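You operate a simulated robot arm through the tools that you are given. There is no shell and no other tool.

The job below is to be done with a simulated robot arm. You get a single attempt, and the scene is never put back.

JOB
Main breaker off, key on HEAT till the glow lamp dies, then start the cold set.
Fine: key back to RUN for the start; leave it running unloaded, orange doors shut.

The check looks at the end state, three seconds after you hand in, the way a careful person would. Anything else that was tipped, shoved, dropped, spilled or broken makes it a failure.

ROBOT AND FRAMES
A 6-joint arm with a two-finger parallel gripper, fixed in place. Base frame: the origin is at the foot of the arm, x ahead of it, y to its left, z up. Units: mm, rad, N and s.
With the tool pointing down near the work surface it reaches from about 340 to 860 mm from the base axis. Its first joint turns from -2.007 to 2.007 rad. Payload 3.43 kg.
The tool frame sits at the grasp point between the pads (the TCP): z along the fingers, y along the line on which they close. The tips reach 34 mm beyond it. Largest opening 128 mm; finger width 24, thickness 12; the body of the gripper, 48 by 130 mm, starts 96 mm behind the TCP.
Orientation is that of the tool frame in the base frame, as a unit quaternion [w, x, y, z]. With the fingers straight down and closing along the base's y, the tool's x points along the base's -x, its y along +y and its z along -z.

CONTROLS
- The arm moves only by the tool step_arm. Its argument "series" is a list of rows, each a list of 3 entries, a list of its own where there are three numbers: the shift along the tool's x, y, z in units of 100 mm (1.0 is 100 mm), then the turn, a rotation vector about the tool's x, y, z in units of 45 degrees (1.0 is 45 degrees), then the gripper command, from -1 (shut) to 1 (fully open), values between in proportion. In form: [[[tx, ty, tz], [ax, ay, az], fingers], ...]. A call has 1 to 20 rows; each row is the pose to reach, as a shift and turn from the pose commanded when the call began, along the tool's axes at that moment. A call with a number of a shift or a turn outside -1 to 1 is refused whole. Rows are played at 5 a second. More than 50 mm and 0.15 rad between two rows, or a gripper value outside its range, and nothing of the call is played. A pose out of reach is approached as far as the arm can. The call stops where the force on the tool passes 90 N (or 10 N more than at its start, if that is more) or the arm is blocked; 0.2 s more then pass. The fingers move at their own pace (about 108 mm/s each) and stop on an object; they squeeze with about 38 N. The grip force told is the motor's: it shows also when the fingers shut on nothing. Time passes only in rows, and 0.2 s behind the last, so rows that repeat a pose let the fingers close. It gives the time, the measured TCP pose, the force on the tool (base axes), the opening and the grip force at its end, in the units of the frame above (readings bear some noise), with the torque about the TCP (base axes, N m) and any sound that the robot's microphone picked up.
- Cameras (640 x 400 px; columns grow to the right, rows downward): "scene" is fixed at [399.3, 652.7, 1750.2]; the picture's right is [-0.96, 0.27, 0.00], its down [0.12, 0.43, -0.89] and it looks along [-0.24, -0.86, -0.45] (base axes); focal length 334 px, centre (320, 200). "wrist" rides on the gripper at [76, -11, -160] in the tool frame; the picture's right is [0.15, 0.99, 0.00], its down [-0.88, 0.13, -0.46] and it looks along [-0.45, 0.07, 0.89] (tool axes); focal length 234 px, centre (320, 200). There is no depth. A picture from a camera that has moved, and an enlarged one, comes with that camera's place and axes in the base frame and with its lens.
- grab_frame(camera): a new picture of that camera. It takes no simulated time.
- move_column(by): slides the trunk up (or, below 0, down) by that many mm; the arm rides with it, the base frame stays. It gives what a move gives, with no picture.
- close_up(camera, box): a new picture of the part [left, top, right, bottom] of that camera's present view, enlarged. It takes no simulated time.
- job_done(): hands the job in; it is judged then, once.

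Nothing tells you positions but the pictures and the camera data. Unless the task says otherwise, let go and move clear before handing in.

The tools are called after ">>>" by a JSON object that holds its "api" and its "payload". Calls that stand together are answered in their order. step_arm: Moves the arm, as the interface text tells. Its arguments: {"type":"object","properties":{"series":{"type":"array","items":{"type":"array"}}},"required":["series"]} The other tools are called the same way: move_column (by) slides the trunk up or down; grab_frame (camera) takes a picture; close_up (camera, box) takes an enlarged picture of a part of a camera's view; job_done () hands the job in.

At the start:

```text
time_s: 0.0
ee_pos: [149.6, -455.8, 1233.6]
ee_rot: [0.0, 0.0, 1.0, -0.001]
force: [0.4, -0.3, 0.1]
ft_torque: [-0.03, 0.0, -0.04]
opening: 128.0
finger_force: 0.1
trunk travel left (down, up): [-700.0, 90.0]
```

scene: 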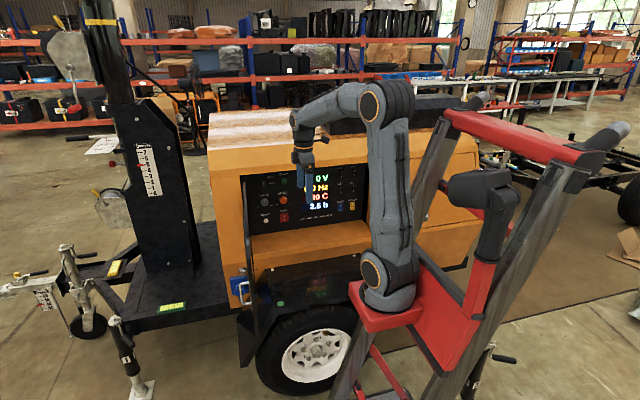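
wrist: 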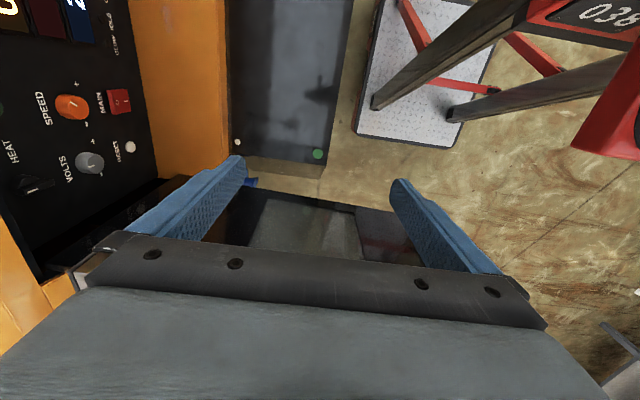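

I see an orange trailer genset with a black control panel, with the arm on a red stand in front of it. I'll take enlarged views first to read the panel.

>>> {"api": "close_up", "payload": {"camera": "scene", "box": [230, 150, 390, 250]}}

>>> {"api": "close_up", "payload": {"camera": "wrist", "box": [0, 0, 240, 220]}}

>>> {"api": "close_up", "payload": {"camera": "scene", "box": [200, 90, 480, 400]}}

```text
4.00 times, centred on (310, 200) of scene
camera zoom: at [399.3, 652.7, 1750.2], right [-0.96, 0.27, 0.0], down [0.12, 0.43, -0.89], along [-0.24, -0.86, -0.45], focal length 1337 px, centre (360, 200)
```

zoom: 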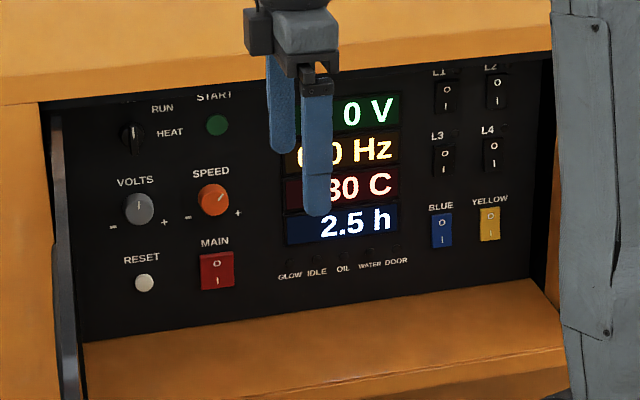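

```text
1.82 times, centred on (120, 110) of wrist
camera zoom: at [73.4, -468.3, 1394.9], right [-0.15, 0.99, 0.0], down [0.88, 0.13, 0.46], along [0.45, 0.07, -0.89], focal length 426 px, centre (684, 364)
```

zoom: 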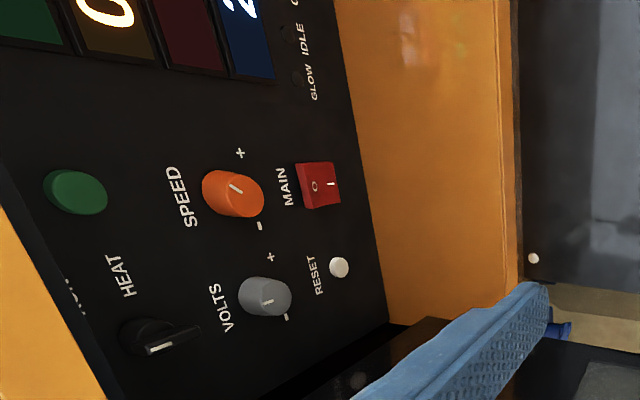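

```text
1.29 times, centred on (340, 245) of scene
camera zoom: at [399.3, 652.7, 1750.2], right [-0.96, 0.27, 0.0], down [0.12, 0.43, -0.89], along [-0.24, -0.86, -0.45], focal length 431 px, centre (294, 142)
```

zoom: 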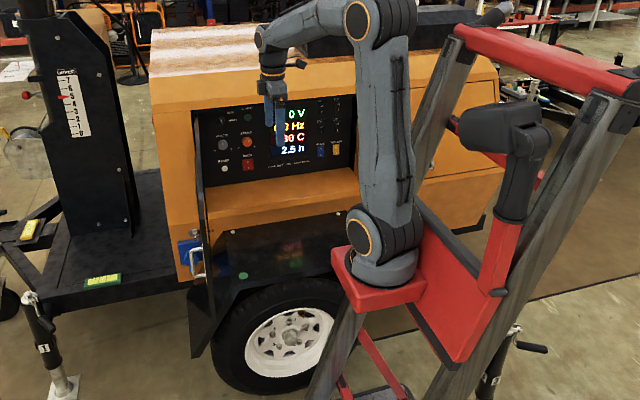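

The panel shows MAIN, the key, START, and a row of lamps; I place MAIN near (171, -857, 887). I want sharper views of the switches, the lamps and the doors around the panel before moving.

>>> {"api": "close_up", "payload": {"camera": "scene", "box": [240, 165, 304, 205]}}

>>> {"api": "close_up", "payload": {"camera": "scene", "box": [296, 160, 368, 205]}}

>>> {"api": "close_up", "payload": {"camera": "scene", "box": [250, 200, 346, 240]}}

>>> {"api": "close_up", "payload": {"camera": "scene", "box": [200, 240, 300, 390]}}

>>> {"api": "close_up", "payload": {"camera": "scene", "box": [380, 80, 500, 280]}}

>>> {"api": "close_up", "payload": {"camera": "scene", "box": [190, 90, 300, 180]}}

```text
10.00 times, centred on (272, 185) of scene
camera zoom: at [399.3, 652.7, 1750.2], right [-0.96, 0.27, 0.0], down [0.12, 0.43, -0.89], along [-0.24, -0.86, -0.45], focal length 3343 px, centre (800, 350)
```

zoom: 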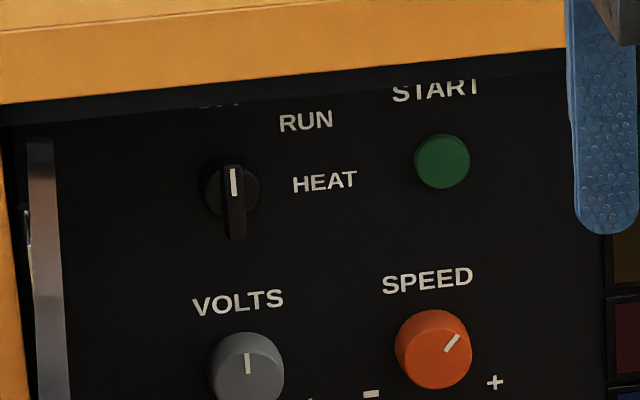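

```text
8.89 times, centred on (332, 182) of scene
camera zoom: at [399.3, 652.7, 1750.2], right [-0.96, 0.27, 0.0], down [0.12, 0.43, -0.89], along [-0.24, -0.86, -0.45], focal length 2972 px, centre (213, 356)
```

zoom: 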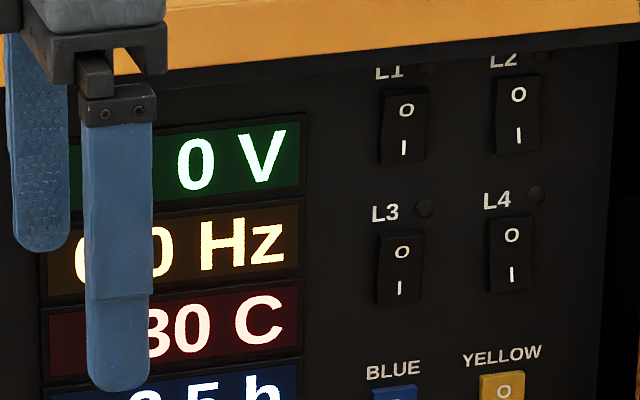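

```text
6.67 times, centred on (298, 220) of scene
camera zoom: at [399.3, 652.7, 1750.2], right [-0.96, 0.27, 0.0], down [0.12, 0.43, -0.89], along [-0.24, -0.86, -0.45], focal length 2229 px, centre (467, 67)
```

zoom: 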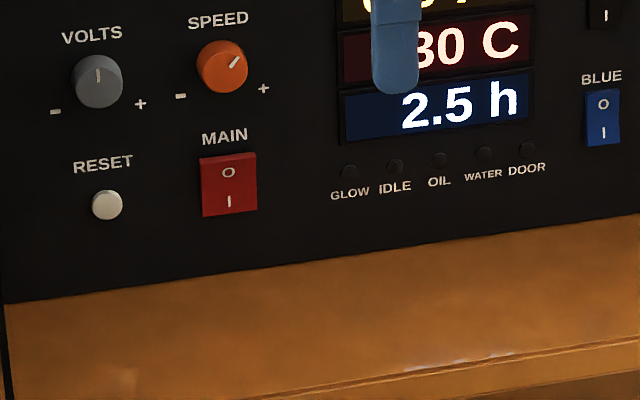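

```text
2.67 times, centred on (250, 315) of scene
camera zoom: at [399.3, 652.7, 1750.2], right [-0.96, 0.27, 0.0], down [0.12, 0.43, -0.89], along [-0.24, -0.86, -0.45], focal length 892 px, centre (507, -107)
```

zoom: 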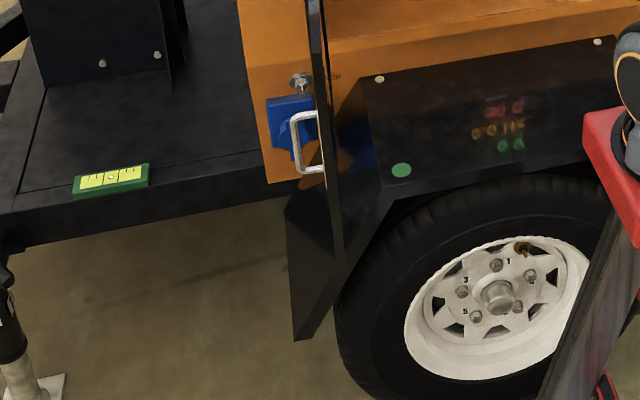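

```text
2.00 times, centred on (440, 180) of scene
camera zoom: at [399.3, 652.7, 1750.2], right [-0.96, 0.27, 0.0], down [0.12, 0.43, -0.89], along [-0.24, -0.86, -0.45], focal length 669 px, centre (80, 240)
```

zoom: 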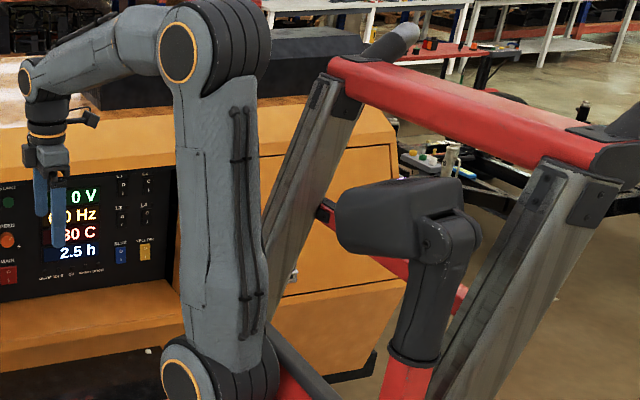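

```text
4.44 times, centred on (245, 135) of scene
camera zoom: at [399.3, 652.7, 1750.2], right [-0.96, 0.27, 0.0], down [0.12, 0.43, -0.89], along [-0.24, -0.86, -0.45], focal length 1486 px, centre (653, 489)
```

zoom: 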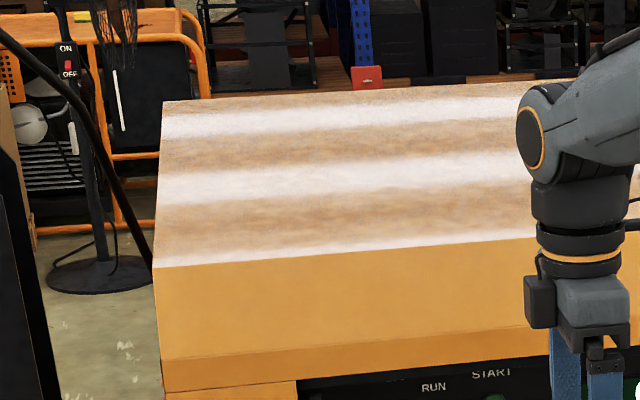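

The key points up at OFF, with RUN at about 45° and HEAT at 90° clockwise. All the lamps look dark, and a black panel cover with a handle hangs open at the left. I'll turn the tool to face the panel (-Y) with the camera above, starting with half the turn in free space.

>>> {"api": "step_arm", "payload": {"series": [[[0, -0.1, 0], [0.0962, 0.0962, -0.0962], -1], [[0, -0.2, 0], [0.1925, 0.1925, -0.1925], -1], [[0, -0.3, 0], [0.2887, 0.2887, -0.2887], -1], [[0, -0.4, 0], [0.385, 0.385, -0.385], -1], [[0, -0.5, 0], [0.4811, 0.4811, -0.4811], -1], [[0, -0.6, 0], [0.5774, 0.5774, -0.5774], -1], [[0, -0.7, 0], [0.6736, 0.6736, -0.6736], -1], [[0, -0.8, 0], [0.7698, 0.7698, -0.7698], -1], [[0, -0.8, 0], [0.7698, 0.7698, -0.7698], -1]]}}

```text
time_s: 2.0
ee_pos: [148.5, -535.0, 1234.7]
ee_rot: [-0.289, -0.29, 0.865, -0.289]
force: [-0.3, -0.3, 0.3]
ft_torque: [-0.03, 0.0, -0.01]
opening: 0.1
finger_force: 33.4
trunk travel left (down, up): [-700.0, 90.0]
```

The first half went as expected, with the tool now tilted partway to the panel. I'll complete the turn without shifting the TCP.

>>> {"api": "step_arm", "payload": {"series": [[[0, 0, 0], [0.0962, 0.0962, -0.0962], -1], [[0, 0, 0], [0.1925, 0.1925, -0.1925], -1], [[0, 0, 0], [0.2887, 0.2887, -0.2887], -1], [[0, 0, 0], [0.385, 0.385, -0.385], -1], [[0, 0, 0], [0.4811, 0.4811, -0.4811], -1], [[0, 0, 0], [0.5774, 0.5774, -0.5774], -1], [[0, 0, 0], [0.6736, 0.6736, -0.6736], -1], [[0, 0, 0], [0.7698, 0.7698, -0.7698], -1], [[0, 0, 0], [0.7698, 0.7698, -0.7698], -1]]}}

>>> {"api": "grab_frame", "payload": {"camera": "scene"}}

>>> {"api": "grab_frame", "payload": {"camera": "wrist"}}

```text
time_s: 4.0
ee_pos: [151.0, -539.9, 1233.7]
ee_rot: [0.499, 0.501, -0.499, 0.501]
force: [-0.3, -0.4, 0.2]
ft_torque: [-0.01, 0.0, 0.0]
opening: 0.0
finger_force: 33.0
out of reach, approached as far as the arm can: row 8, 9
trunk travel left (down, up): [-700.0, 90.0]
```

```text
taken
```

scene: 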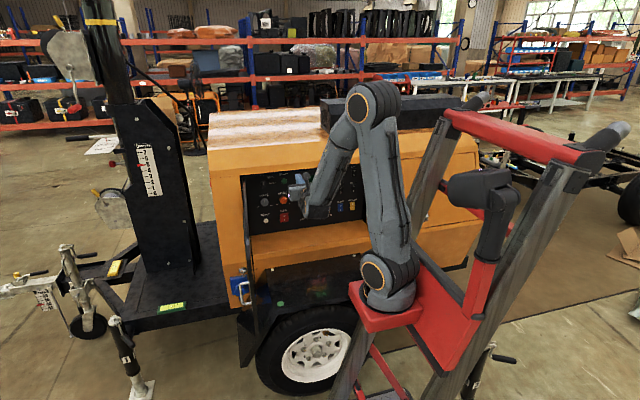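

```text
taken
camera wrist: at [162.3, -380.5, 1310.4], right [-0.99, 0.0, 0.15], down [-0.13, 0.46, -0.88], along [-0.07, -0.89, -0.45], focal length 234 px, centre (320, 200)
```

wrist: 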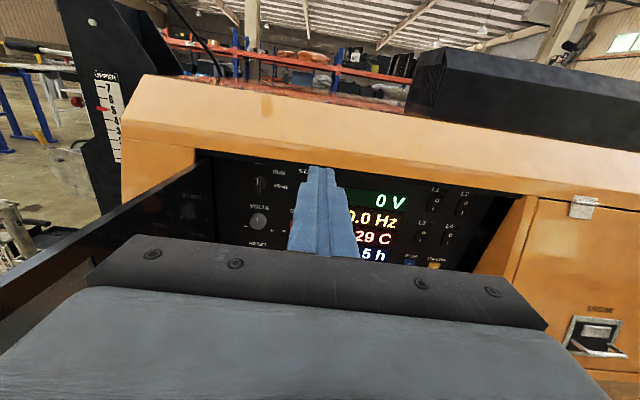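

The tool now faces the panel. The black cover stands open near x≈380, its top edge at z≈1135, and there is an orange ENGINE door at the right of the panel. I'll lower the trunk to bring the arm level with the panel.

>>> {"api": "move_column", "payload": {"by": -120}}

>>> {"api": "grab_frame", "payload": {"camera": "wrist"}}

>>> {"api": "grab_frame", "payload": {"camera": "scene"}}

```text
time_s: 5.5
ee_pos: [182.3, -540.3, 1115.0]
ee_rot: [-0.5, -0.5, 0.5, -0.5]
force: [0.3, -0.6, 0.0]
ft_torque: [0.01, 0.01, 0.0]
opening: 0.1
finger_force: 33.0
trunk travel left (down, up): [-580.0, 210.0]
```

```text
taken
camera wrist: at [192.8, -381.7, 1192.0], right [-0.99, 0.0, 0.15], down [-0.13, 0.46, -0.88], along [-0.07, -0.89, -0.45], focal length 234 px, centre (320, 200)
```

wrist: 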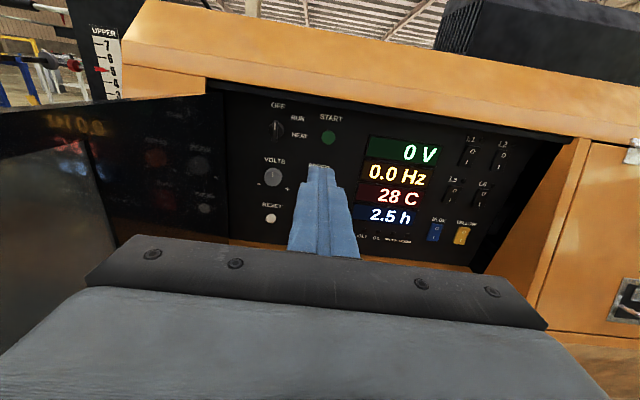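

```text
taken
```

scene: 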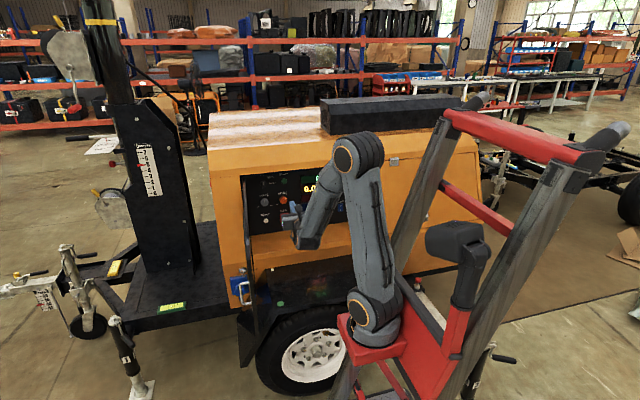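

Lowering also shifted the arm +31 mm in x, because the rails slant. The panel is in good view and the temperature reads 28 C. I'll zoom in on the switches and the engine door.

>>> {"api": "close_up", "payload": {"camera": "wrist", "box": [200, 80, 360, 240]}}

>>> {"api": "close_up", "payload": {"camera": "wrist", "box": [340, 120, 520, 260]}}

>>> {"api": "close_up", "payload": {"camera": "wrist", "box": [480, 80, 640, 340]}}

>>> {"api": "close_up", "payload": {"camera": "scene", "box": [230, 150, 390, 260]}}

```text
2.50 times, centred on (280, 160) of wrist
camera zoom: at [192.8, -381.7, 1192.0], right [-0.99, 0.0, 0.15], down [-0.13, 0.46, -0.88], along [-0.07, -0.89, -0.45], focal length 585 px, centre (420, 300)
```

zoom: 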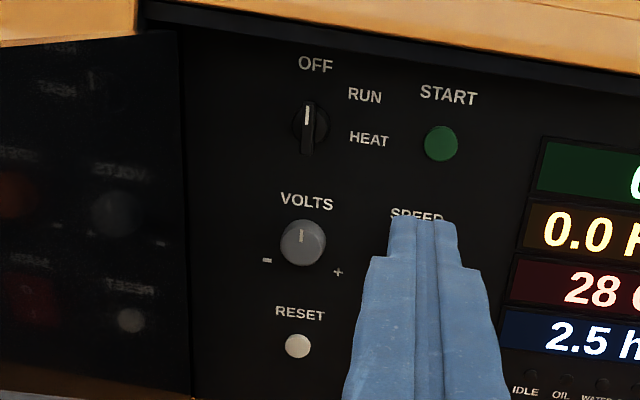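

```text
2.86 times, centred on (430, 190) of wrist
camera zoom: at [192.8, -381.7, 1192.0], right [-0.99, 0.0, 0.15], down [-0.13, 0.46, -0.88], along [-0.07, -0.89, -0.45], focal length 669 px, centre (6, 229)
```

zoom: 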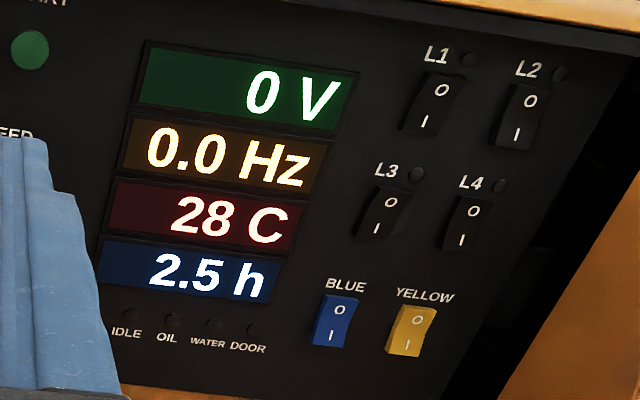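

```text
1.54 times, centred on (560, 210) of wrist
camera zoom: at [192.8, -381.7, 1192.0], right [-0.99, 0.0, 0.15], down [-0.13, 0.46, -0.88], along [-0.07, -0.89, -0.45], focal length 360 px, centre (-49, 185)
```

zoom: 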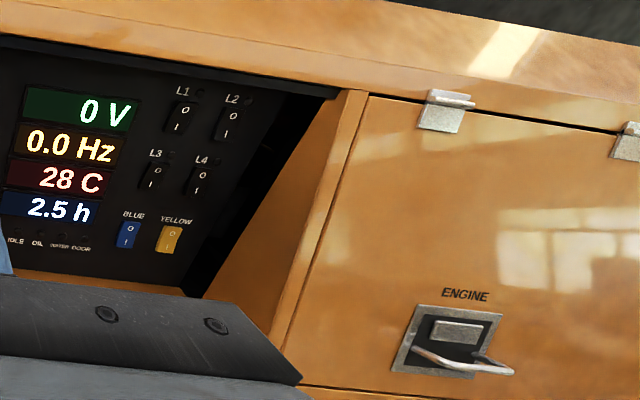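

```text
3.64 times, centred on (310, 205) of scene
camera zoom: at [399.3, 652.7, 1750.2], right [-0.96, 0.27, 0.0], down [0.12, 0.43, -0.89], along [-0.24, -0.86, -0.45], focal length 1216 px, centre (356, 182)
```

zoom: 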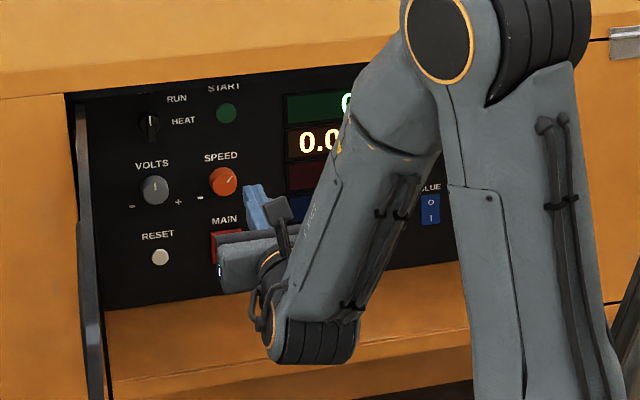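

The ENGINE door looks shut from here, with its paddle latch below the label. The hood's lower edge is at about y=-800, z=1168, and the flat shelf runs to y≈-685 at z≈788. I'll move in front of the key at a safe distance to view MAIN and the lamps unobstructed.

>>> {"api": "step_arm", "payload": {"series": [[[-0.04, -0.16, 0.18], [0, 0, 0], -1], [[-0.08, -0.32, 0.36], [0, 0, 0], -1], [[-0.12, -0.48, 0.54], [0, 0, 0], -1], [[-0.16, -0.64, 0.72], [0, 0, 0], -1], [[-0.22, -0.8, 0.9], [0, 0, 0], -1], [[-0.22, -0.8, 0.9], [0, 0, 0], -1]]}}

>>> {"api": "grab_frame", "payload": {"camera": "wrist"}}

>>> {"api": "grab_frame", "payload": {"camera": "scene"}}

```text
time_s: 6.9
ee_pos: [260.1, -632.3, 1092.1]
ee_rot: [-0.5, -0.5, 0.501, -0.499]
force: [0.5, -0.4, 0.1]
ft_torque: [0.04, -0.01, 0.01]
opening: 0.1
finger_force: 32.6
trunk travel left (down, up): [-580.0, 210.0]
```

```text
taken
camera wrist: at [272.1, -473.6, 1169.2], right [-0.99, 0.0, 0.15], down [-0.13, 0.46, -0.88], along [-0.07, -0.89, -0.45], focal length 234 px, centre (320, 200)
```

wrist: 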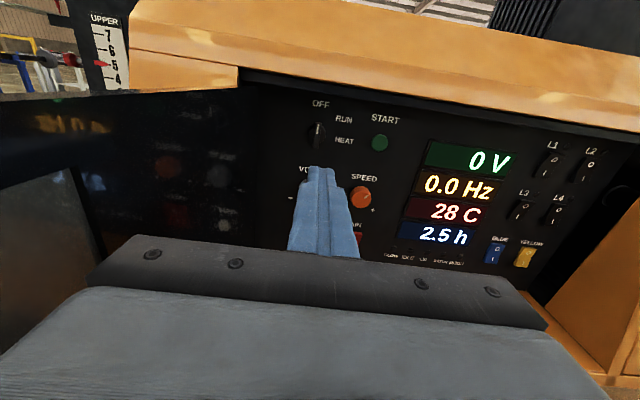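

```text
taken
```

scene: 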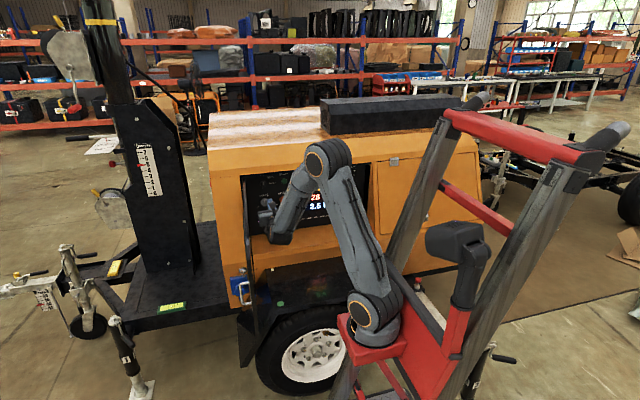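

The ENGINE door is now clear of the arm in the scene view. I'll zoom on that door and on MAIN.

>>> {"api": "close_up", "payload": {"camera": "scene", "box": [350, 130, 500, 280]}}

>>> {"api": "close_up", "payload": {"camera": "wrist", "box": [290, 90, 450, 270]}}

>>> {"api": "close_up", "payload": {"camera": "scene", "box": [240, 165, 340, 235]}}

>>> {"api": "close_up", "payload": {"camera": "scene", "box": [200, 140, 260, 320]}}

```text
2.67 times, centred on (425, 205) of scene
camera zoom: at [399.3, 652.7, 1750.2], right [-0.96, 0.27, 0.0], down [0.12, 0.43, -0.89], along [-0.24, -0.86, -0.45], focal length 892 px, centre (40, 187)
```

zoom: 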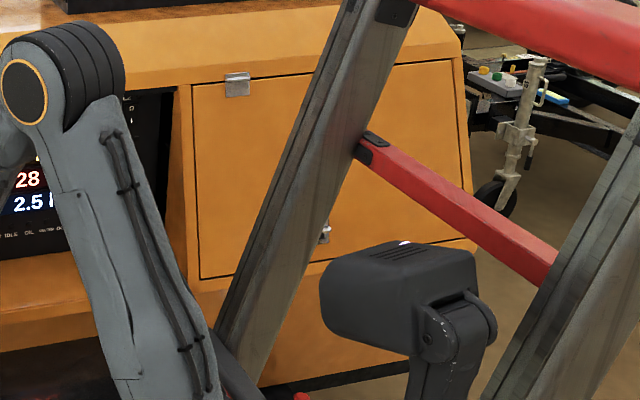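

```text
2.22 times, centred on (370, 180) of wrist
camera zoom: at [272.1, -473.6, 1169.2], right [-0.99, 0.0, 0.15], down [-0.13, 0.46, -0.88], along [-0.07, -0.89, -0.45], focal length 520 px, centre (209, 244)
```

zoom: 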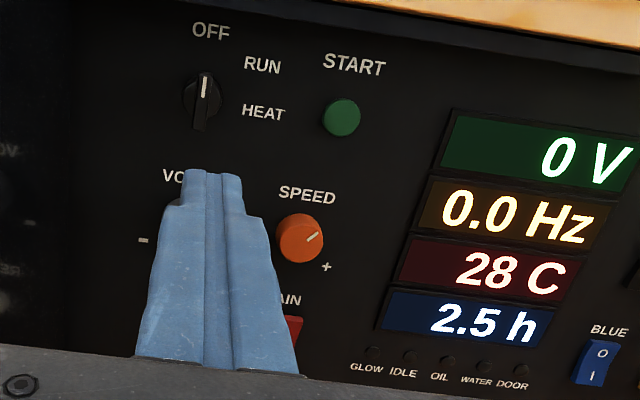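

```text
5.71 times, centred on (290, 200) of scene
camera zoom: at [399.3, 652.7, 1750.2], right [-0.96, 0.27, 0.0], down [0.12, 0.43, -0.89], along [-0.24, -0.86, -0.45], focal length 1910 px, centre (491, 200)
```

zoom: 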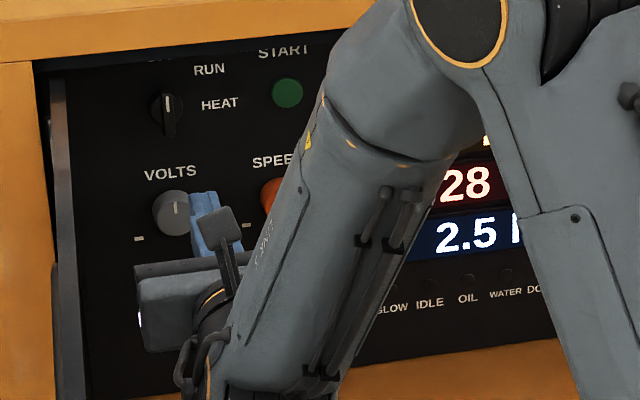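

```text
2.22 times, centred on (230, 230) of scene
camera zoom: at [399.3, 652.7, 1750.2], right [-0.96, 0.27, 0.0], down [0.12, 0.43, -0.89], along [-0.24, -0.86, -0.45], focal length 743 px, centre (520, 133)
```

zoom: 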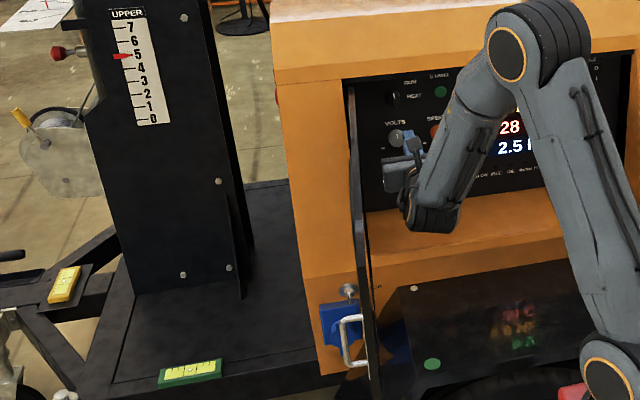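

The ENGINE door looks flush with the body. I'll check the blue object and the metal item by the cover's handle before touching anything.

>>> {"api": "close_up", "payload": {"camera": "scene", "box": [222, 260, 270, 320]}}

>>> {"api": "close_up", "payload": {"camera": "scene", "box": [400, 195, 450, 235]}}

>>> {"api": "close_up", "payload": {"camera": "wrist", "box": [0, 80, 260, 340]}}

```text
6.67 times, centred on (246, 290) of scene
camera zoom: at [399.3, 652.7, 1750.2], right [-0.96, 0.27, 0.0], down [0.12, 0.43, -0.89], along [-0.24, -0.86, -0.45], focal length 2229 px, centre (813, -400)
```

zoom: 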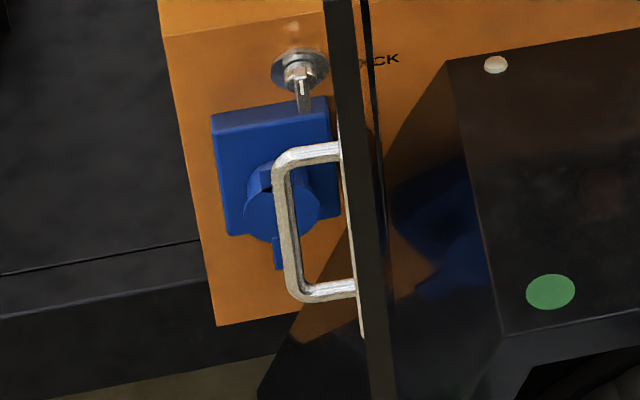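

```text
10.00 times, centred on (425, 215) of scene
camera zoom: at [399.3, 652.7, 1750.2], right [-0.96, 0.27, 0.0], down [0.12, 0.43, -0.89], along [-0.24, -0.86, -0.45], focal length 3343 px, centre (-730, 50)
```

zoom: 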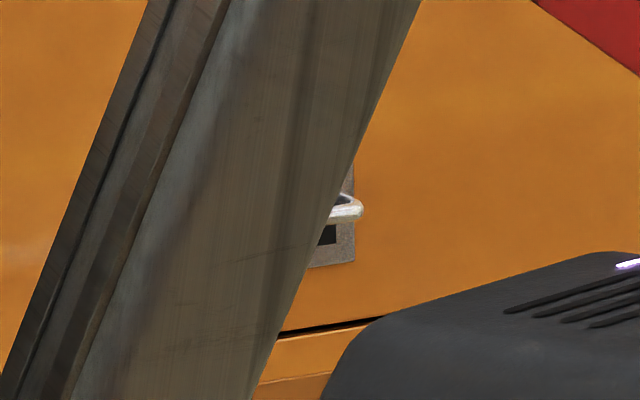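

```text
1.54 times, centred on (130, 210) of wrist
camera zoom: at [272.1, -473.6, 1169.2], right [-0.99, 0.0, 0.15], down [-0.13, 0.46, -0.88], along [-0.07, -0.89, -0.45], focal length 360 px, centre (612, 185)
```

zoom: 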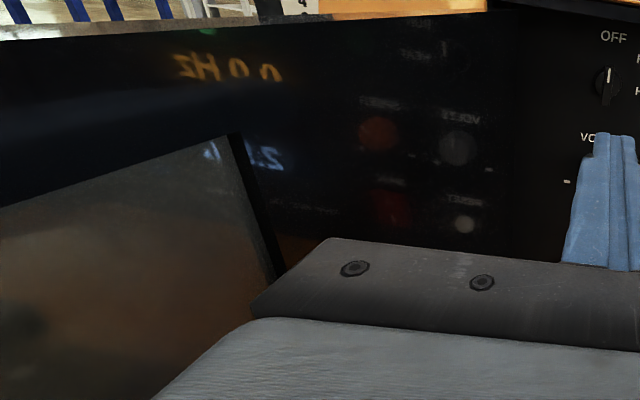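

The blue item looks like a capped socket, so it isn't part of the job. I'll lower the tool 100 mm to get MAIN beside the fingers and see its rocker state.

>>> {"api": "step_arm", "payload": {"series": [[[-0.25, 0, 0], [0, 0, 0], -1], [[-0.5, 0, 0], [0, 0, 0], -1], [[-0.75, 0, 0], [0, 0, 0], -1], [[-1.0, 0, 0], [0, 0, 0], -1], [[-1.0, 0, 0], [0, 0, 0], -1]]}}

>>> {"api": "grab_frame", "payload": {"camera": "wrist"}}

>>> {"api": "close_up", "payload": {"camera": "wrist", "box": [330, 80, 490, 240]}}

>>> {"api": "grab_frame", "payload": {"camera": "scene"}}

```text
time_s: 8.1
ee_pos: [261.6, -631.6, 992.4]
ee_rot: [0.501, 0.499, -0.5, 0.5]
force: [0.4, 0.6, 0.3]
ft_torque: [-0.01, 0.03, 0.02]
opening: 0.2
finger_force: 32.8
trunk travel left (down, up): [-580.0, 210.0]
```

```text
taken
camera wrist: at [273.0, -471.8, 1069.7], right [-0.99, 0.0, 0.15], down [-0.13, 0.46, -0.88], along [-0.07, -0.89, -0.45], focal length 234 px, centre (320, 200)
```

wrist: 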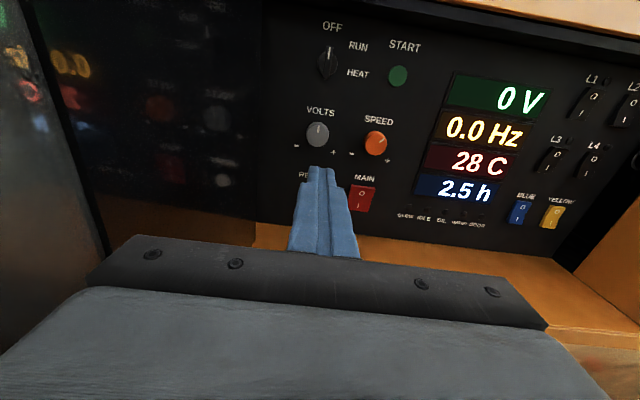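

```text
2.50 times, centred on (410, 160) of wrist
camera zoom: at [273.0, -471.8, 1069.7], right [-0.99, 0.0, 0.15], down [-0.13, 0.46, -0.88], along [-0.07, -0.89, -0.45], focal length 585 px, centre (95, 300)
```

zoom: 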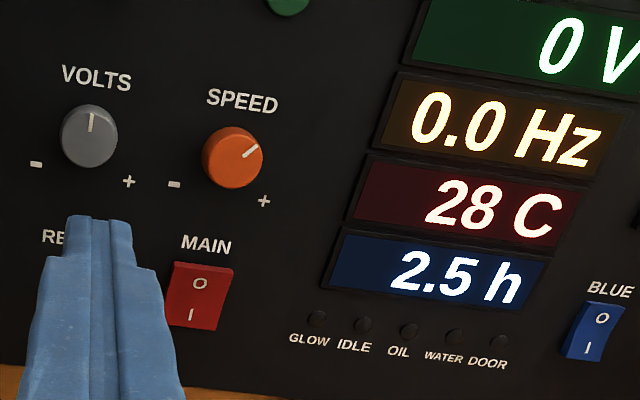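

```text
taken
```

scene: 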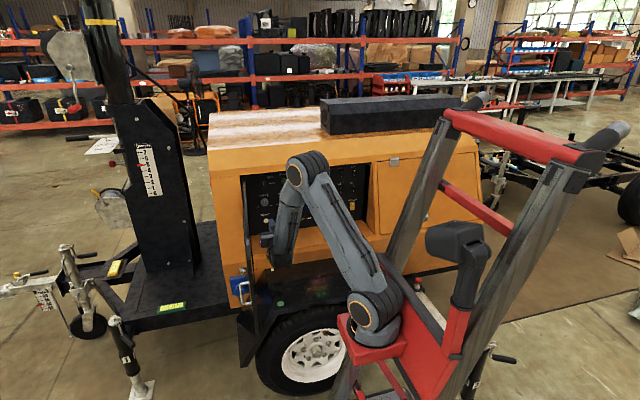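

MAIN is visible beside the fingers, next to the lamp row. I'll enlarge MAIN and the other breakers to compare which half is pressed.

>>> {"api": "close_up", "payload": {"camera": "wrist", "box": [345, 170, 393, 218]}}

>>> {"api": "close_up", "payload": {"camera": "wrist", "box": [500, 180, 580, 240]}}

>>> {"api": "close_up", "payload": {"camera": "wrist", "box": [530, 60, 640, 190]}}

>>> {"api": "close_up", "payload": {"camera": "scene", "box": [330, 160, 374, 216]}}

```text
8.33 times, centred on (369, 194) of wrist
camera zoom: at [273.0, -471.8, 1069.7], right [-0.99, 0.0, 0.15], down [-0.13, 0.46, -0.88], along [-0.07, -0.89, -0.45], focal length 1951 px, centre (-88, 250)
```

zoom: 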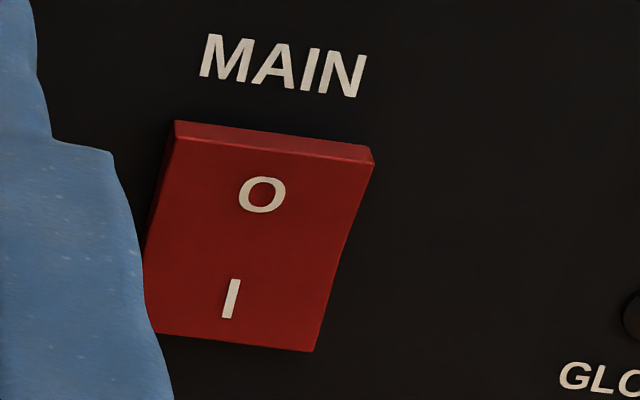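

```text
6.67 times, centred on (540, 210) of wrist
camera zoom: at [273.0, -471.8, 1069.7], right [-0.99, 0.0, 0.15], down [-0.13, 0.46, -0.88], along [-0.07, -0.89, -0.45], focal length 1561 px, centre (-1147, 133)
```

zoom: 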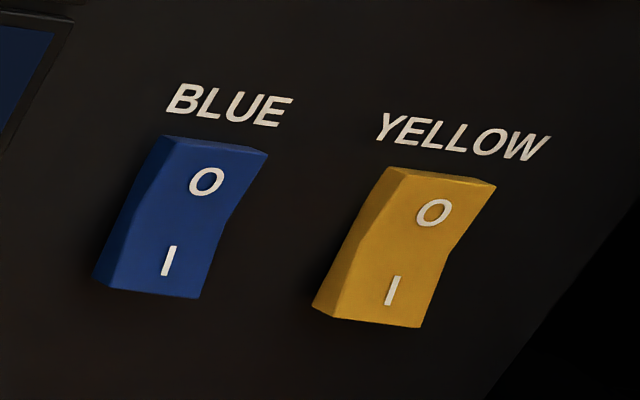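

```text
3.08 times, centred on (585, 125) of wrist
camera zoom: at [273.0, -471.8, 1069.7], right [-0.99, 0.0, 0.15], down [-0.13, 0.46, -0.88], along [-0.07, -0.89, -0.45], focal length 720 px, centre (-495, 431)
```

zoom: 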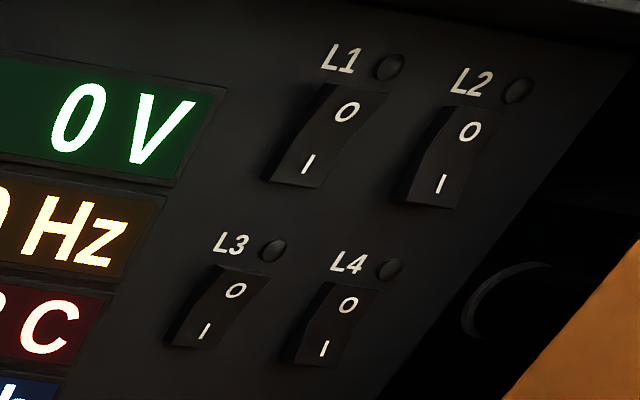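

```text
7.14 times, centred on (352, 188) of scene
camera zoom: at [399.3, 652.7, 1750.2], right [-0.96, 0.27, 0.0], down [0.12, 0.43, -0.89], along [-0.24, -0.86, -0.45], focal length 2388 px, centre (91, 286)
```

zoom: 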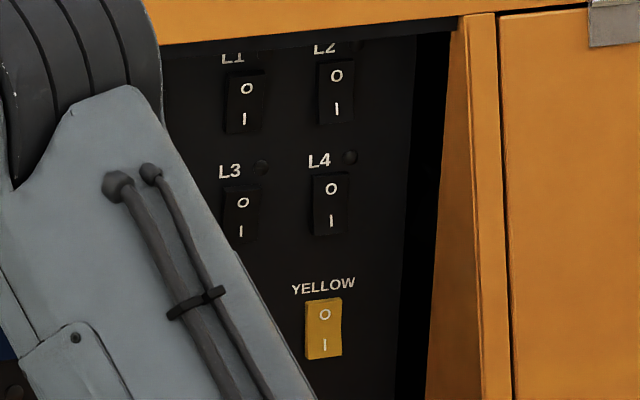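

MAIN's upper (O) half stands proud, while every other breaker's lower (I) half stands proud. So MAIN is ON and the rest are OFF. I'll line up in front of MAIN's upper half at about (172, z 906), staying clear of the knobs.

>>> {"api": "step_arm", "payload": {"series": [[[-0.22, 0.22, 0.17], [0, 0, 0], -1], [[-0.43, 0.45, 0.35], [0, 0, 0], -1], [[-0.65, 0.68, 0.52], [0, 0, 0], -1], [[-0.86, 0.9, 0.7], [0, 0, 0], -1], [[-0.86, 0.9, 0.7], [0, 0, 0], -1]]}}

>>> {"api": "grab_frame", "payload": {"camera": "wrist"}}

>>> {"api": "grab_frame", "payload": {"camera": "scene"}}

```text
time_s: 9.3
ee_pos: [175.5, -699.1, 904.0]
ee_rot: [-0.502, -0.498, 0.503, -0.498]
force: [0.2, 0.5, -1.0]
ft_torque: [0.0, -0.01, 0.01]
opening: 0.0
finger_force: 33.1
out of reach, approached as far as the arm can: row 4, 5
trunk travel left (down, up): [-580.0, 210.0]
```

```text
taken
camera wrist: at [188.2, -540.6, 981.5], right [-0.99, 0.01, 0.15], down [-0.12, 0.46, -0.88], along [-0.08, -0.89, -0.45], focal length 234 px, centre (320, 200)
```

wrist: 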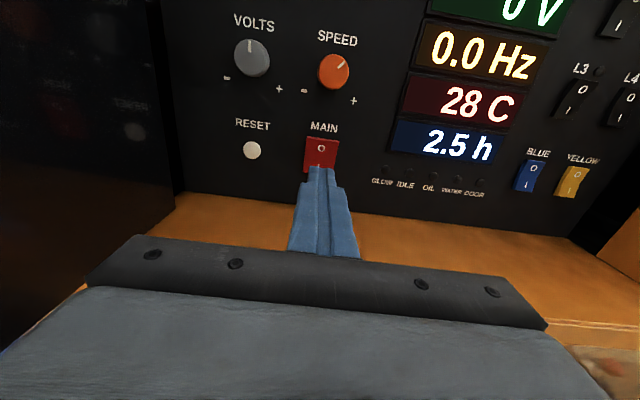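

```text
taken
```

scene: 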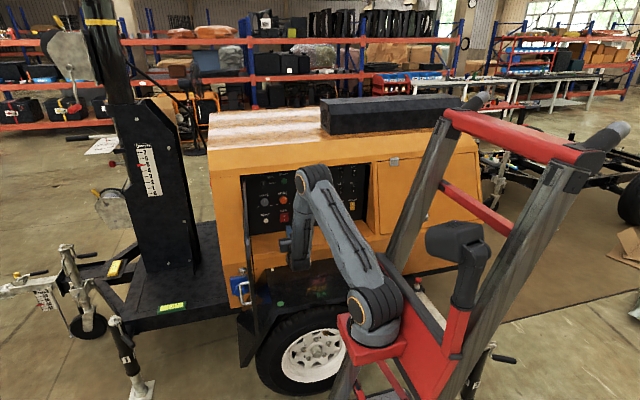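

The arm hits a joint limit at this low height, so I'll retract and raise the tool. Then I'll lower the trunk so the shoulder sits nearer the panel's level.

>>> {"api": "step_arm", "payload": {"series": [[[0.0, 0.0, -0.4], [0, 0, 0], -1], [[0.33, 0.1, -0.5], [0, 0, 0], -1], [[0.66, 0.2, -0.5], [0, 0, 0], -1], [[1.0, 0.3, -0.5], [0, 0, 0], -1], [[1.0, 0.3, -0.5], [0, 0, 0], -1]]}}

>>> {"api": "move_column", "payload": {"by": -110}}

>>> {"api": "grab_frame", "payload": {"camera": "scene"}}

>>> {"api": "grab_frame", "payload": {"camera": "wrist"}}

```text
time_s: 10.5
ee_pos: [158.6, -648.0, 1003.9]
ee_rot: [-0.502, -0.498, 0.503, -0.496]
force: [0.4, -0.3, 0.3]
ft_torque: [0.0, -0.02, -0.01]
opening: 0.0
finger_force: 33.4
out of reach, approached as far as the arm can: row 3, 4, 5
trunk travel left (down, up): [-580.0, 210.0]
```

```text
time_s: 11.9
ee_pos: [190.1, -647.3, 896.8]
ee_rot: [-0.502, -0.498, 0.503, -0.497]
force: [0.6, -0.3, 0.5]
ft_torque: [0.01, 0.0, 0.01]
opening: 0.0
finger_force: 32.8
trunk travel left (down, up): [-470.0, 320.0]
```

```text
taken
```

scene: 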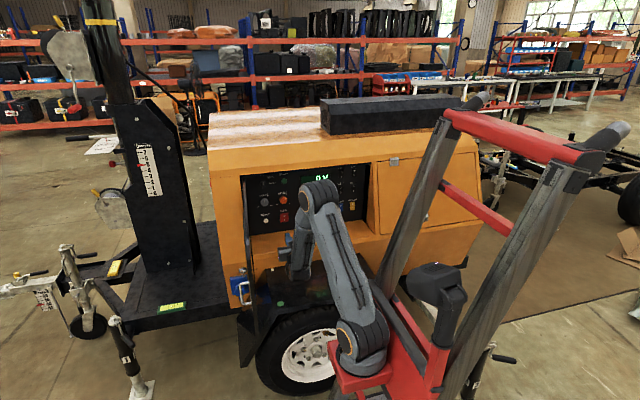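

```text
taken
camera wrist: at [202.8, -487.9, 973.7], right [-0.99, 0.01, 0.15], down [-0.13, 0.46, -0.88], along [-0.08, -0.89, -0.45], focal length 234 px, centre (320, 200)
```

wrist: 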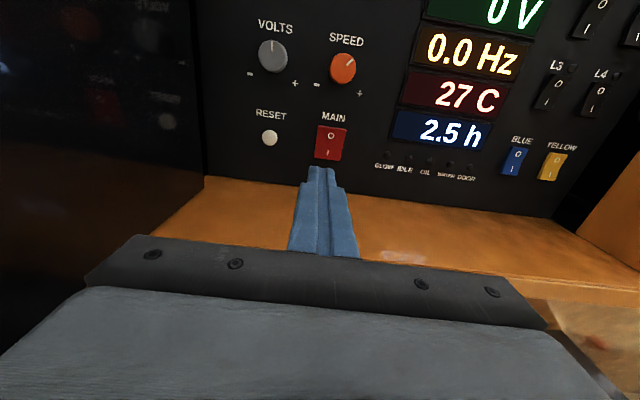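

Trunk is down and the tool is at about (190, -647, 897), slightly right of MAIN's column. I'll advance towards MAIN while correcting x and z, still stopping well short of the panel.

>>> {"api": "step_arm", "payload": {"series": [[[0.03, 0.0, 0.25], [0, 0, 0], -1], [[0.06, 0.05, 0.5], [0, 0, 0], -1], [[0.09, 0.1, 0.75], [0, 0, 0], -1], [[0.1, 0.18, 1.0], [0, 0, 0], -1], [[0.1, 0.18, 1.0], [0, 0, 0], -1]]}}

>>> {"api": "grab_frame", "payload": {"camera": "wrist"}}

```text
time_s: 13.1
ee_pos: [187.5, -741.7, 908.3]
ee_rot: [-0.507, -0.492, 0.51, -0.49]
force: [0.3, -0.9, 0.1]
ft_torque: [0.03, 0.01, -0.01]
opening: 0.1
finger_force: 32.9
out of reach, approached as far as the arm can: row 2, 3, 4, 5
trunk travel left (down, up): [-470.0, 320.0]
```

```text
taken
camera wrist: at [204.5, -583.9, 986.4], right [-0.99, 0.03, 0.15], down [-0.11, 0.46, -0.88], along [-0.1, -0.89, -0.45], focal length 234 px, centre (320, 200)
```

wrist: 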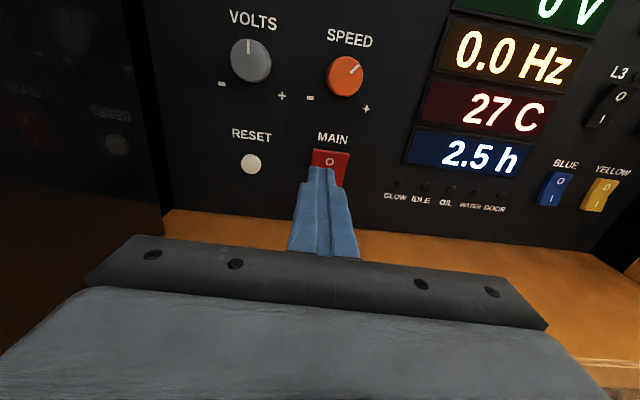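

The arm can't keep the tool exactly square to the panel at this x, so it yawed about 2° on its own. I'll deliberately yaw the tool about 10° toward -X, which should take it out of the limit.

>>> {"api": "step_arm", "payload": {"series": [[[0, 0, -0.1], [-0.11, 0, 0], -1], [[0, 0, -0.1], [-0.22, 0, 0], -1], [[0, 0, -0.1], [-0.22, 0, 0], -1]]}}

```text
time_s: 13.9
ee_pos: [188.2, -733.3, 907.2]
ee_rot: [-0.544, -0.452, 0.545, -0.451]
force: [0.9, 0.9, -0.6]
ft_torque: [-0.02, 0.02, 0.0]
opening: 0.2
finger_force: 32.5
trunk travel left (down, up): [-470.0, 320.0]
```

Now yawed 10.7° and fully reachable. Tip is near (182, -767, 907). I'll advance slowly towards MAIN's upper half in small steps, watching the force.

>>> {"api": "step_arm", "payload": {"series": [[[0, -0.02, 0.3], [0, 0, 0], -1], [[0, -0.05, 0.55], [0, 0, 0], -1], [[0, -0.05, 0.65], [0, 0, 0], -1], [[0, -0.05, 0.7], [0, 0, 0], -1], [[0, -0.05, 0.74], [0, 0, 0], -1], [[0, -0.05, 0.78], [0, 0, 0], -1]]}}

>>> {"api": "grab_frame", "payload": {"camera": "wrist"}}

>>> {"api": "close_up", "payload": {"camera": "scene", "box": [250, 160, 350, 240]}}

```text
time_s: 15.3
ee_pos: [178.6, -811.8, 906.8]
ee_rot: [-0.543, -0.453, 0.545, -0.45]
force: [0.0, -0.1, 0.8]
ft_torque: [0.02, 0.0, 0.02]
opening: 0.1
finger_force: 32.9
trunk travel left (down, up): [-470.0, 320.0]
```

```text
taken
camera wrist: at [218.8, -656.8, 984.8], right [-0.97, 0.18, 0.15], down [-0.04, 0.47, -0.88], along [-0.23, -0.86, -0.45], focal length 234 px, centre (320, 200)
```

wrist: 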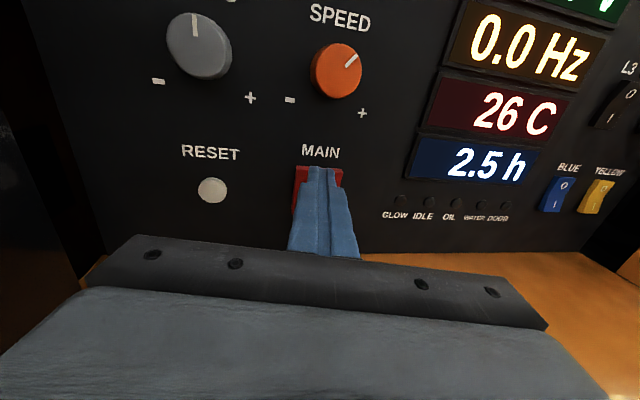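

```text
5.00 times, centred on (300, 200) of scene
camera zoom: at [399.3, 652.7, 1750.2], right [-0.96, 0.27, 0.0], down [0.12, 0.43, -0.89], along [-0.24, -0.86, -0.45], focal length 1672 px, centre (420, 200)
```

zoom: 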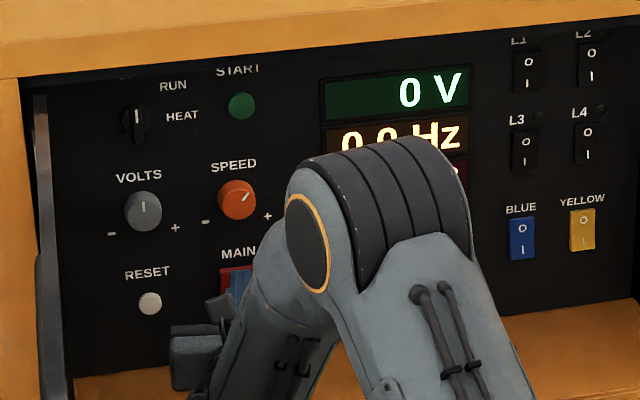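

The tip is centred on MAIN's upper half and nearly touching, with no force yet. I'll press in with 3 mm rows.

>>> {"api": "step_arm", "payload": {"series": [[[0, 0, 0.03], [0, 0, 0], -1], [[0, 0, 0.06], [0, 0, 0], -1], [[0, 0, 0.09], [0, 0, 0], -1], [[0, 0, 0.12], [0, 0, 0], -1]]}}

>>> {"api": "grab_frame", "payload": {"camera": "wrist"}}

```text
time_s: 16.3
ee_pos: [178.6, -823.6, 906.8]
ee_rot: [-0.544, -0.452, 0.544, -0.452]
force: [0.4, 19.9, 2.0]
ft_torque: [0.15, -0.03, 0.06]
opening: 0.0
finger_force: 32.7
trunk travel left (down, up): [-470.0, 320.0]
```

```text
taken
camera wrist: at [217.5, -667.9, 984.4], right [-0.97, 0.18, 0.15], down [-0.04, 0.47, -0.88], along [-0.23, -0.86, -0.45], focal length 234 px, centre (320, 200)
```

wrist: 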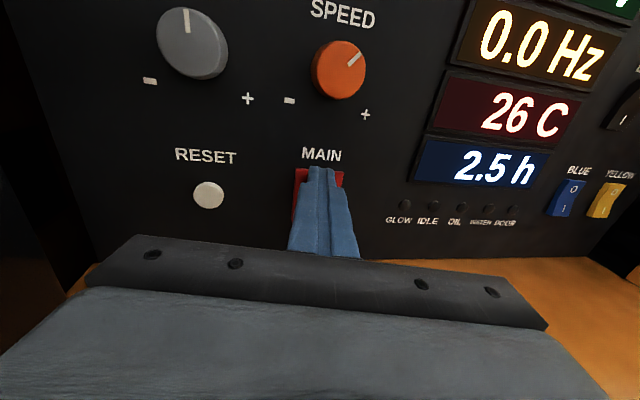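

Contact at about 20 N with no click reported yet. I'll press a few millimetres more.

>>> {"api": "step_arm", "payload": {"series": [[[0, 0, 0.02], [0, 0, 0], -1], [[0, 0, 0.04], [0, 0, 0], -1], [[0, 0, 0.06], [0, 0, 0], -1]]}}

>>> {"api": "close_up", "payload": {"camera": "wrist", "box": [280, 140, 360, 210]}}

```text
time_s: 17.0
ee_pos: [178.0, -822.4, 907.3]
ee_rot: [-0.543, -0.453, 0.543, -0.452]
force: [11.0, 69.0, 16.0]
ft_torque: [0.24, -0.18, 0.69]
opening: 0.0
finger_force: 32.8
trunk travel left (down, up): [-470.0, 320.0]
stopped in row 3: the force on the tool passed its limit at 95 N (the readings are from after the stop); the commanded pose is now the measured one
```

```text
5.71 times, centred on (320, 175) of wrist
camera zoom: at [217.6, -668.4, 984.4], right [-0.97, 0.18, 0.15], down [-0.05, 0.47, -0.88], along [-0.23, -0.86, -0.45], focal length 1338 px, centre (320, 343)
```

zoom: 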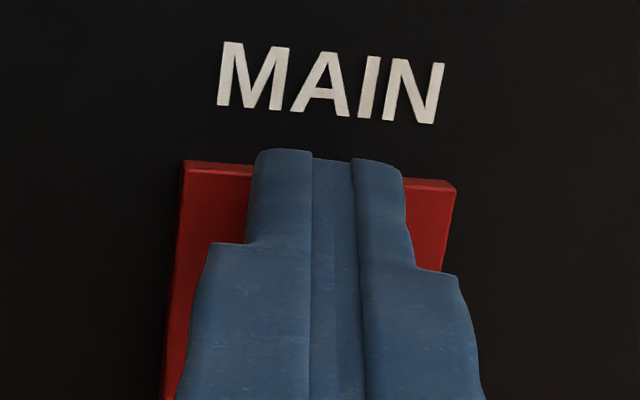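

The press bottomed out against the panel, so I'll back off about 100 mm and inspect the rocker.

>>> {"api": "step_arm", "payload": {"series": [[[0, 0, -0.1], [0, 0, 0], -1], [[0, 0, -0.4], [0, 0, 0], -1], [[0.2, -0.25, -0.75], [0, 0, 0], -1], [[0.4, -0.5, -1.0], [0, 0, 0], -1], [[0.4, -0.5, -1.0], [0, 0, 0], -1]]}}

>>> {"api": "grab_frame", "payload": {"camera": "wrist"}}

>>> {"api": "close_up", "payload": {"camera": "wrist", "box": [330, 120, 450, 230]}}

```text
time_s: 18.2
ee_pos: [242.4, -736.6, 944.7]
ee_rot: [-0.544, -0.452, 0.546, -0.448]
force: [-0.1, 0.0, 0.5]
ft_torque: [-0.04, -0.03, 0.01]
opening: 0.3
finger_force: 33.5
trunk travel left (down, up): [-470.0, 320.0]
```

```text
taken
camera wrist: at [283.5, -583.4, 1023.2], right [-0.97, 0.18, 0.15], down [-0.04, 0.48, -0.88], along [-0.23, -0.86, -0.46], focal length 234 px, centre (320, 200)
```

wrist: 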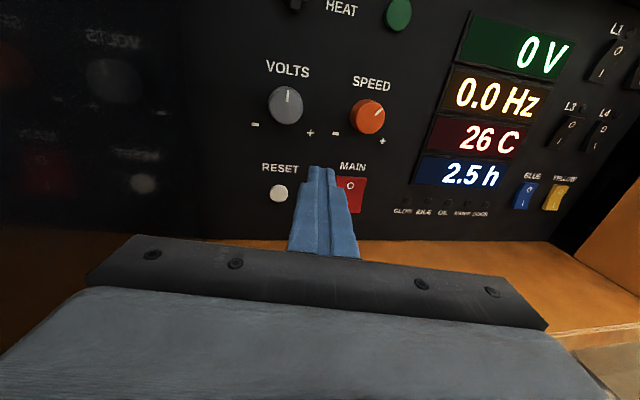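

```text
3.64 times, centred on (390, 175) of wrist
camera zoom: at [283.5, -583.4, 1023.2], right [-0.97, 0.18, 0.15], down [-0.04, 0.48, -0.88], along [-0.23, -0.86, -0.46], focal length 852 px, centre (66, 291)
```

zoom: 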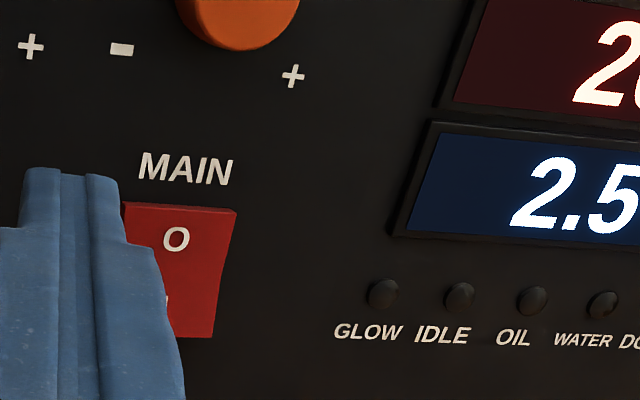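

MAIN is half hidden behind the fingers, so I'll move up towards the key (x≈265, z≈1045) for a clear view.

>>> {"api": "step_arm", "payload": {"series": [[[0.3, -0.1, -0.05], [0, 0, 0], -1], [[0.6, -0.2, -0.1], [0, 0, 0], -1], [[1.0, -0.3, -0.15], [0, 0, 0], -1], [[1.0, -0.3, -0.15], [0, 0, 0], -1]]}}

>>> {"api": "grab_frame", "payload": {"camera": "wrist"}}

>>> {"api": "close_up", "payload": {"camera": "scene", "box": [250, 160, 350, 240]}}

```text
time_s: 19.2
ee_pos: [274.8, -730.5, 1045.4]
ee_rot: [-0.542, -0.454, 0.545, -0.45]
force: [0.1, 1.0, -0.3]
ft_torque: [0.01, -0.02, 0.0]
opening: 0.0
finger_force: 33.0
trunk travel left (down, up): [-470.0, 320.0]
```

```text
taken
camera wrist: at [315.4, -576.9, 1121.9], right [-0.97, 0.18, 0.15], down [-0.04, 0.48, -0.88], along [-0.23, -0.86, -0.46], focal length 234 px, centre (320, 200)
```

wrist: 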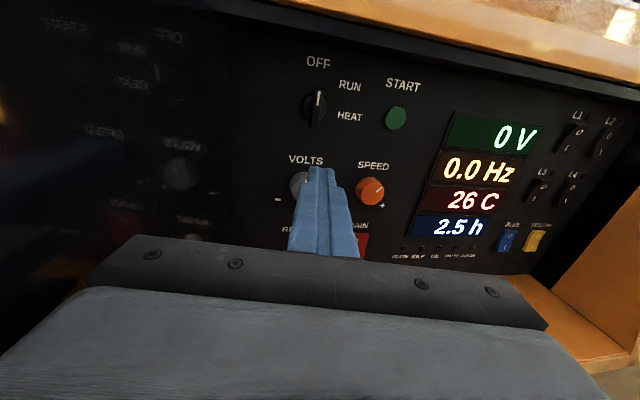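

```text
5.00 times, centred on (300, 200) of scene
camera zoom: at [399.3, 652.7, 1750.2], right [-0.96, 0.27, 0.0], down [0.12, 0.43, -0.89], along [-0.24, -0.86, -0.45], focal length 1672 px, centre (420, 200)
```

zoom: 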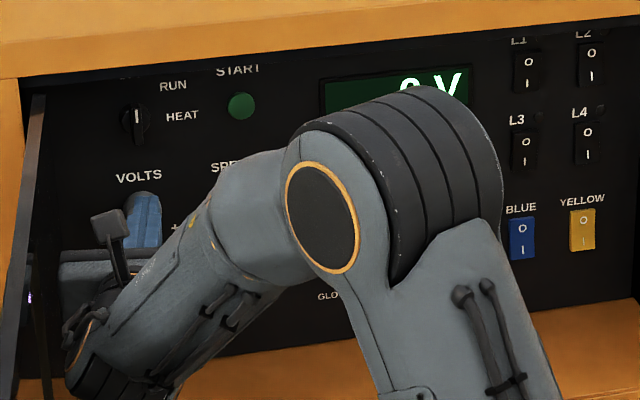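

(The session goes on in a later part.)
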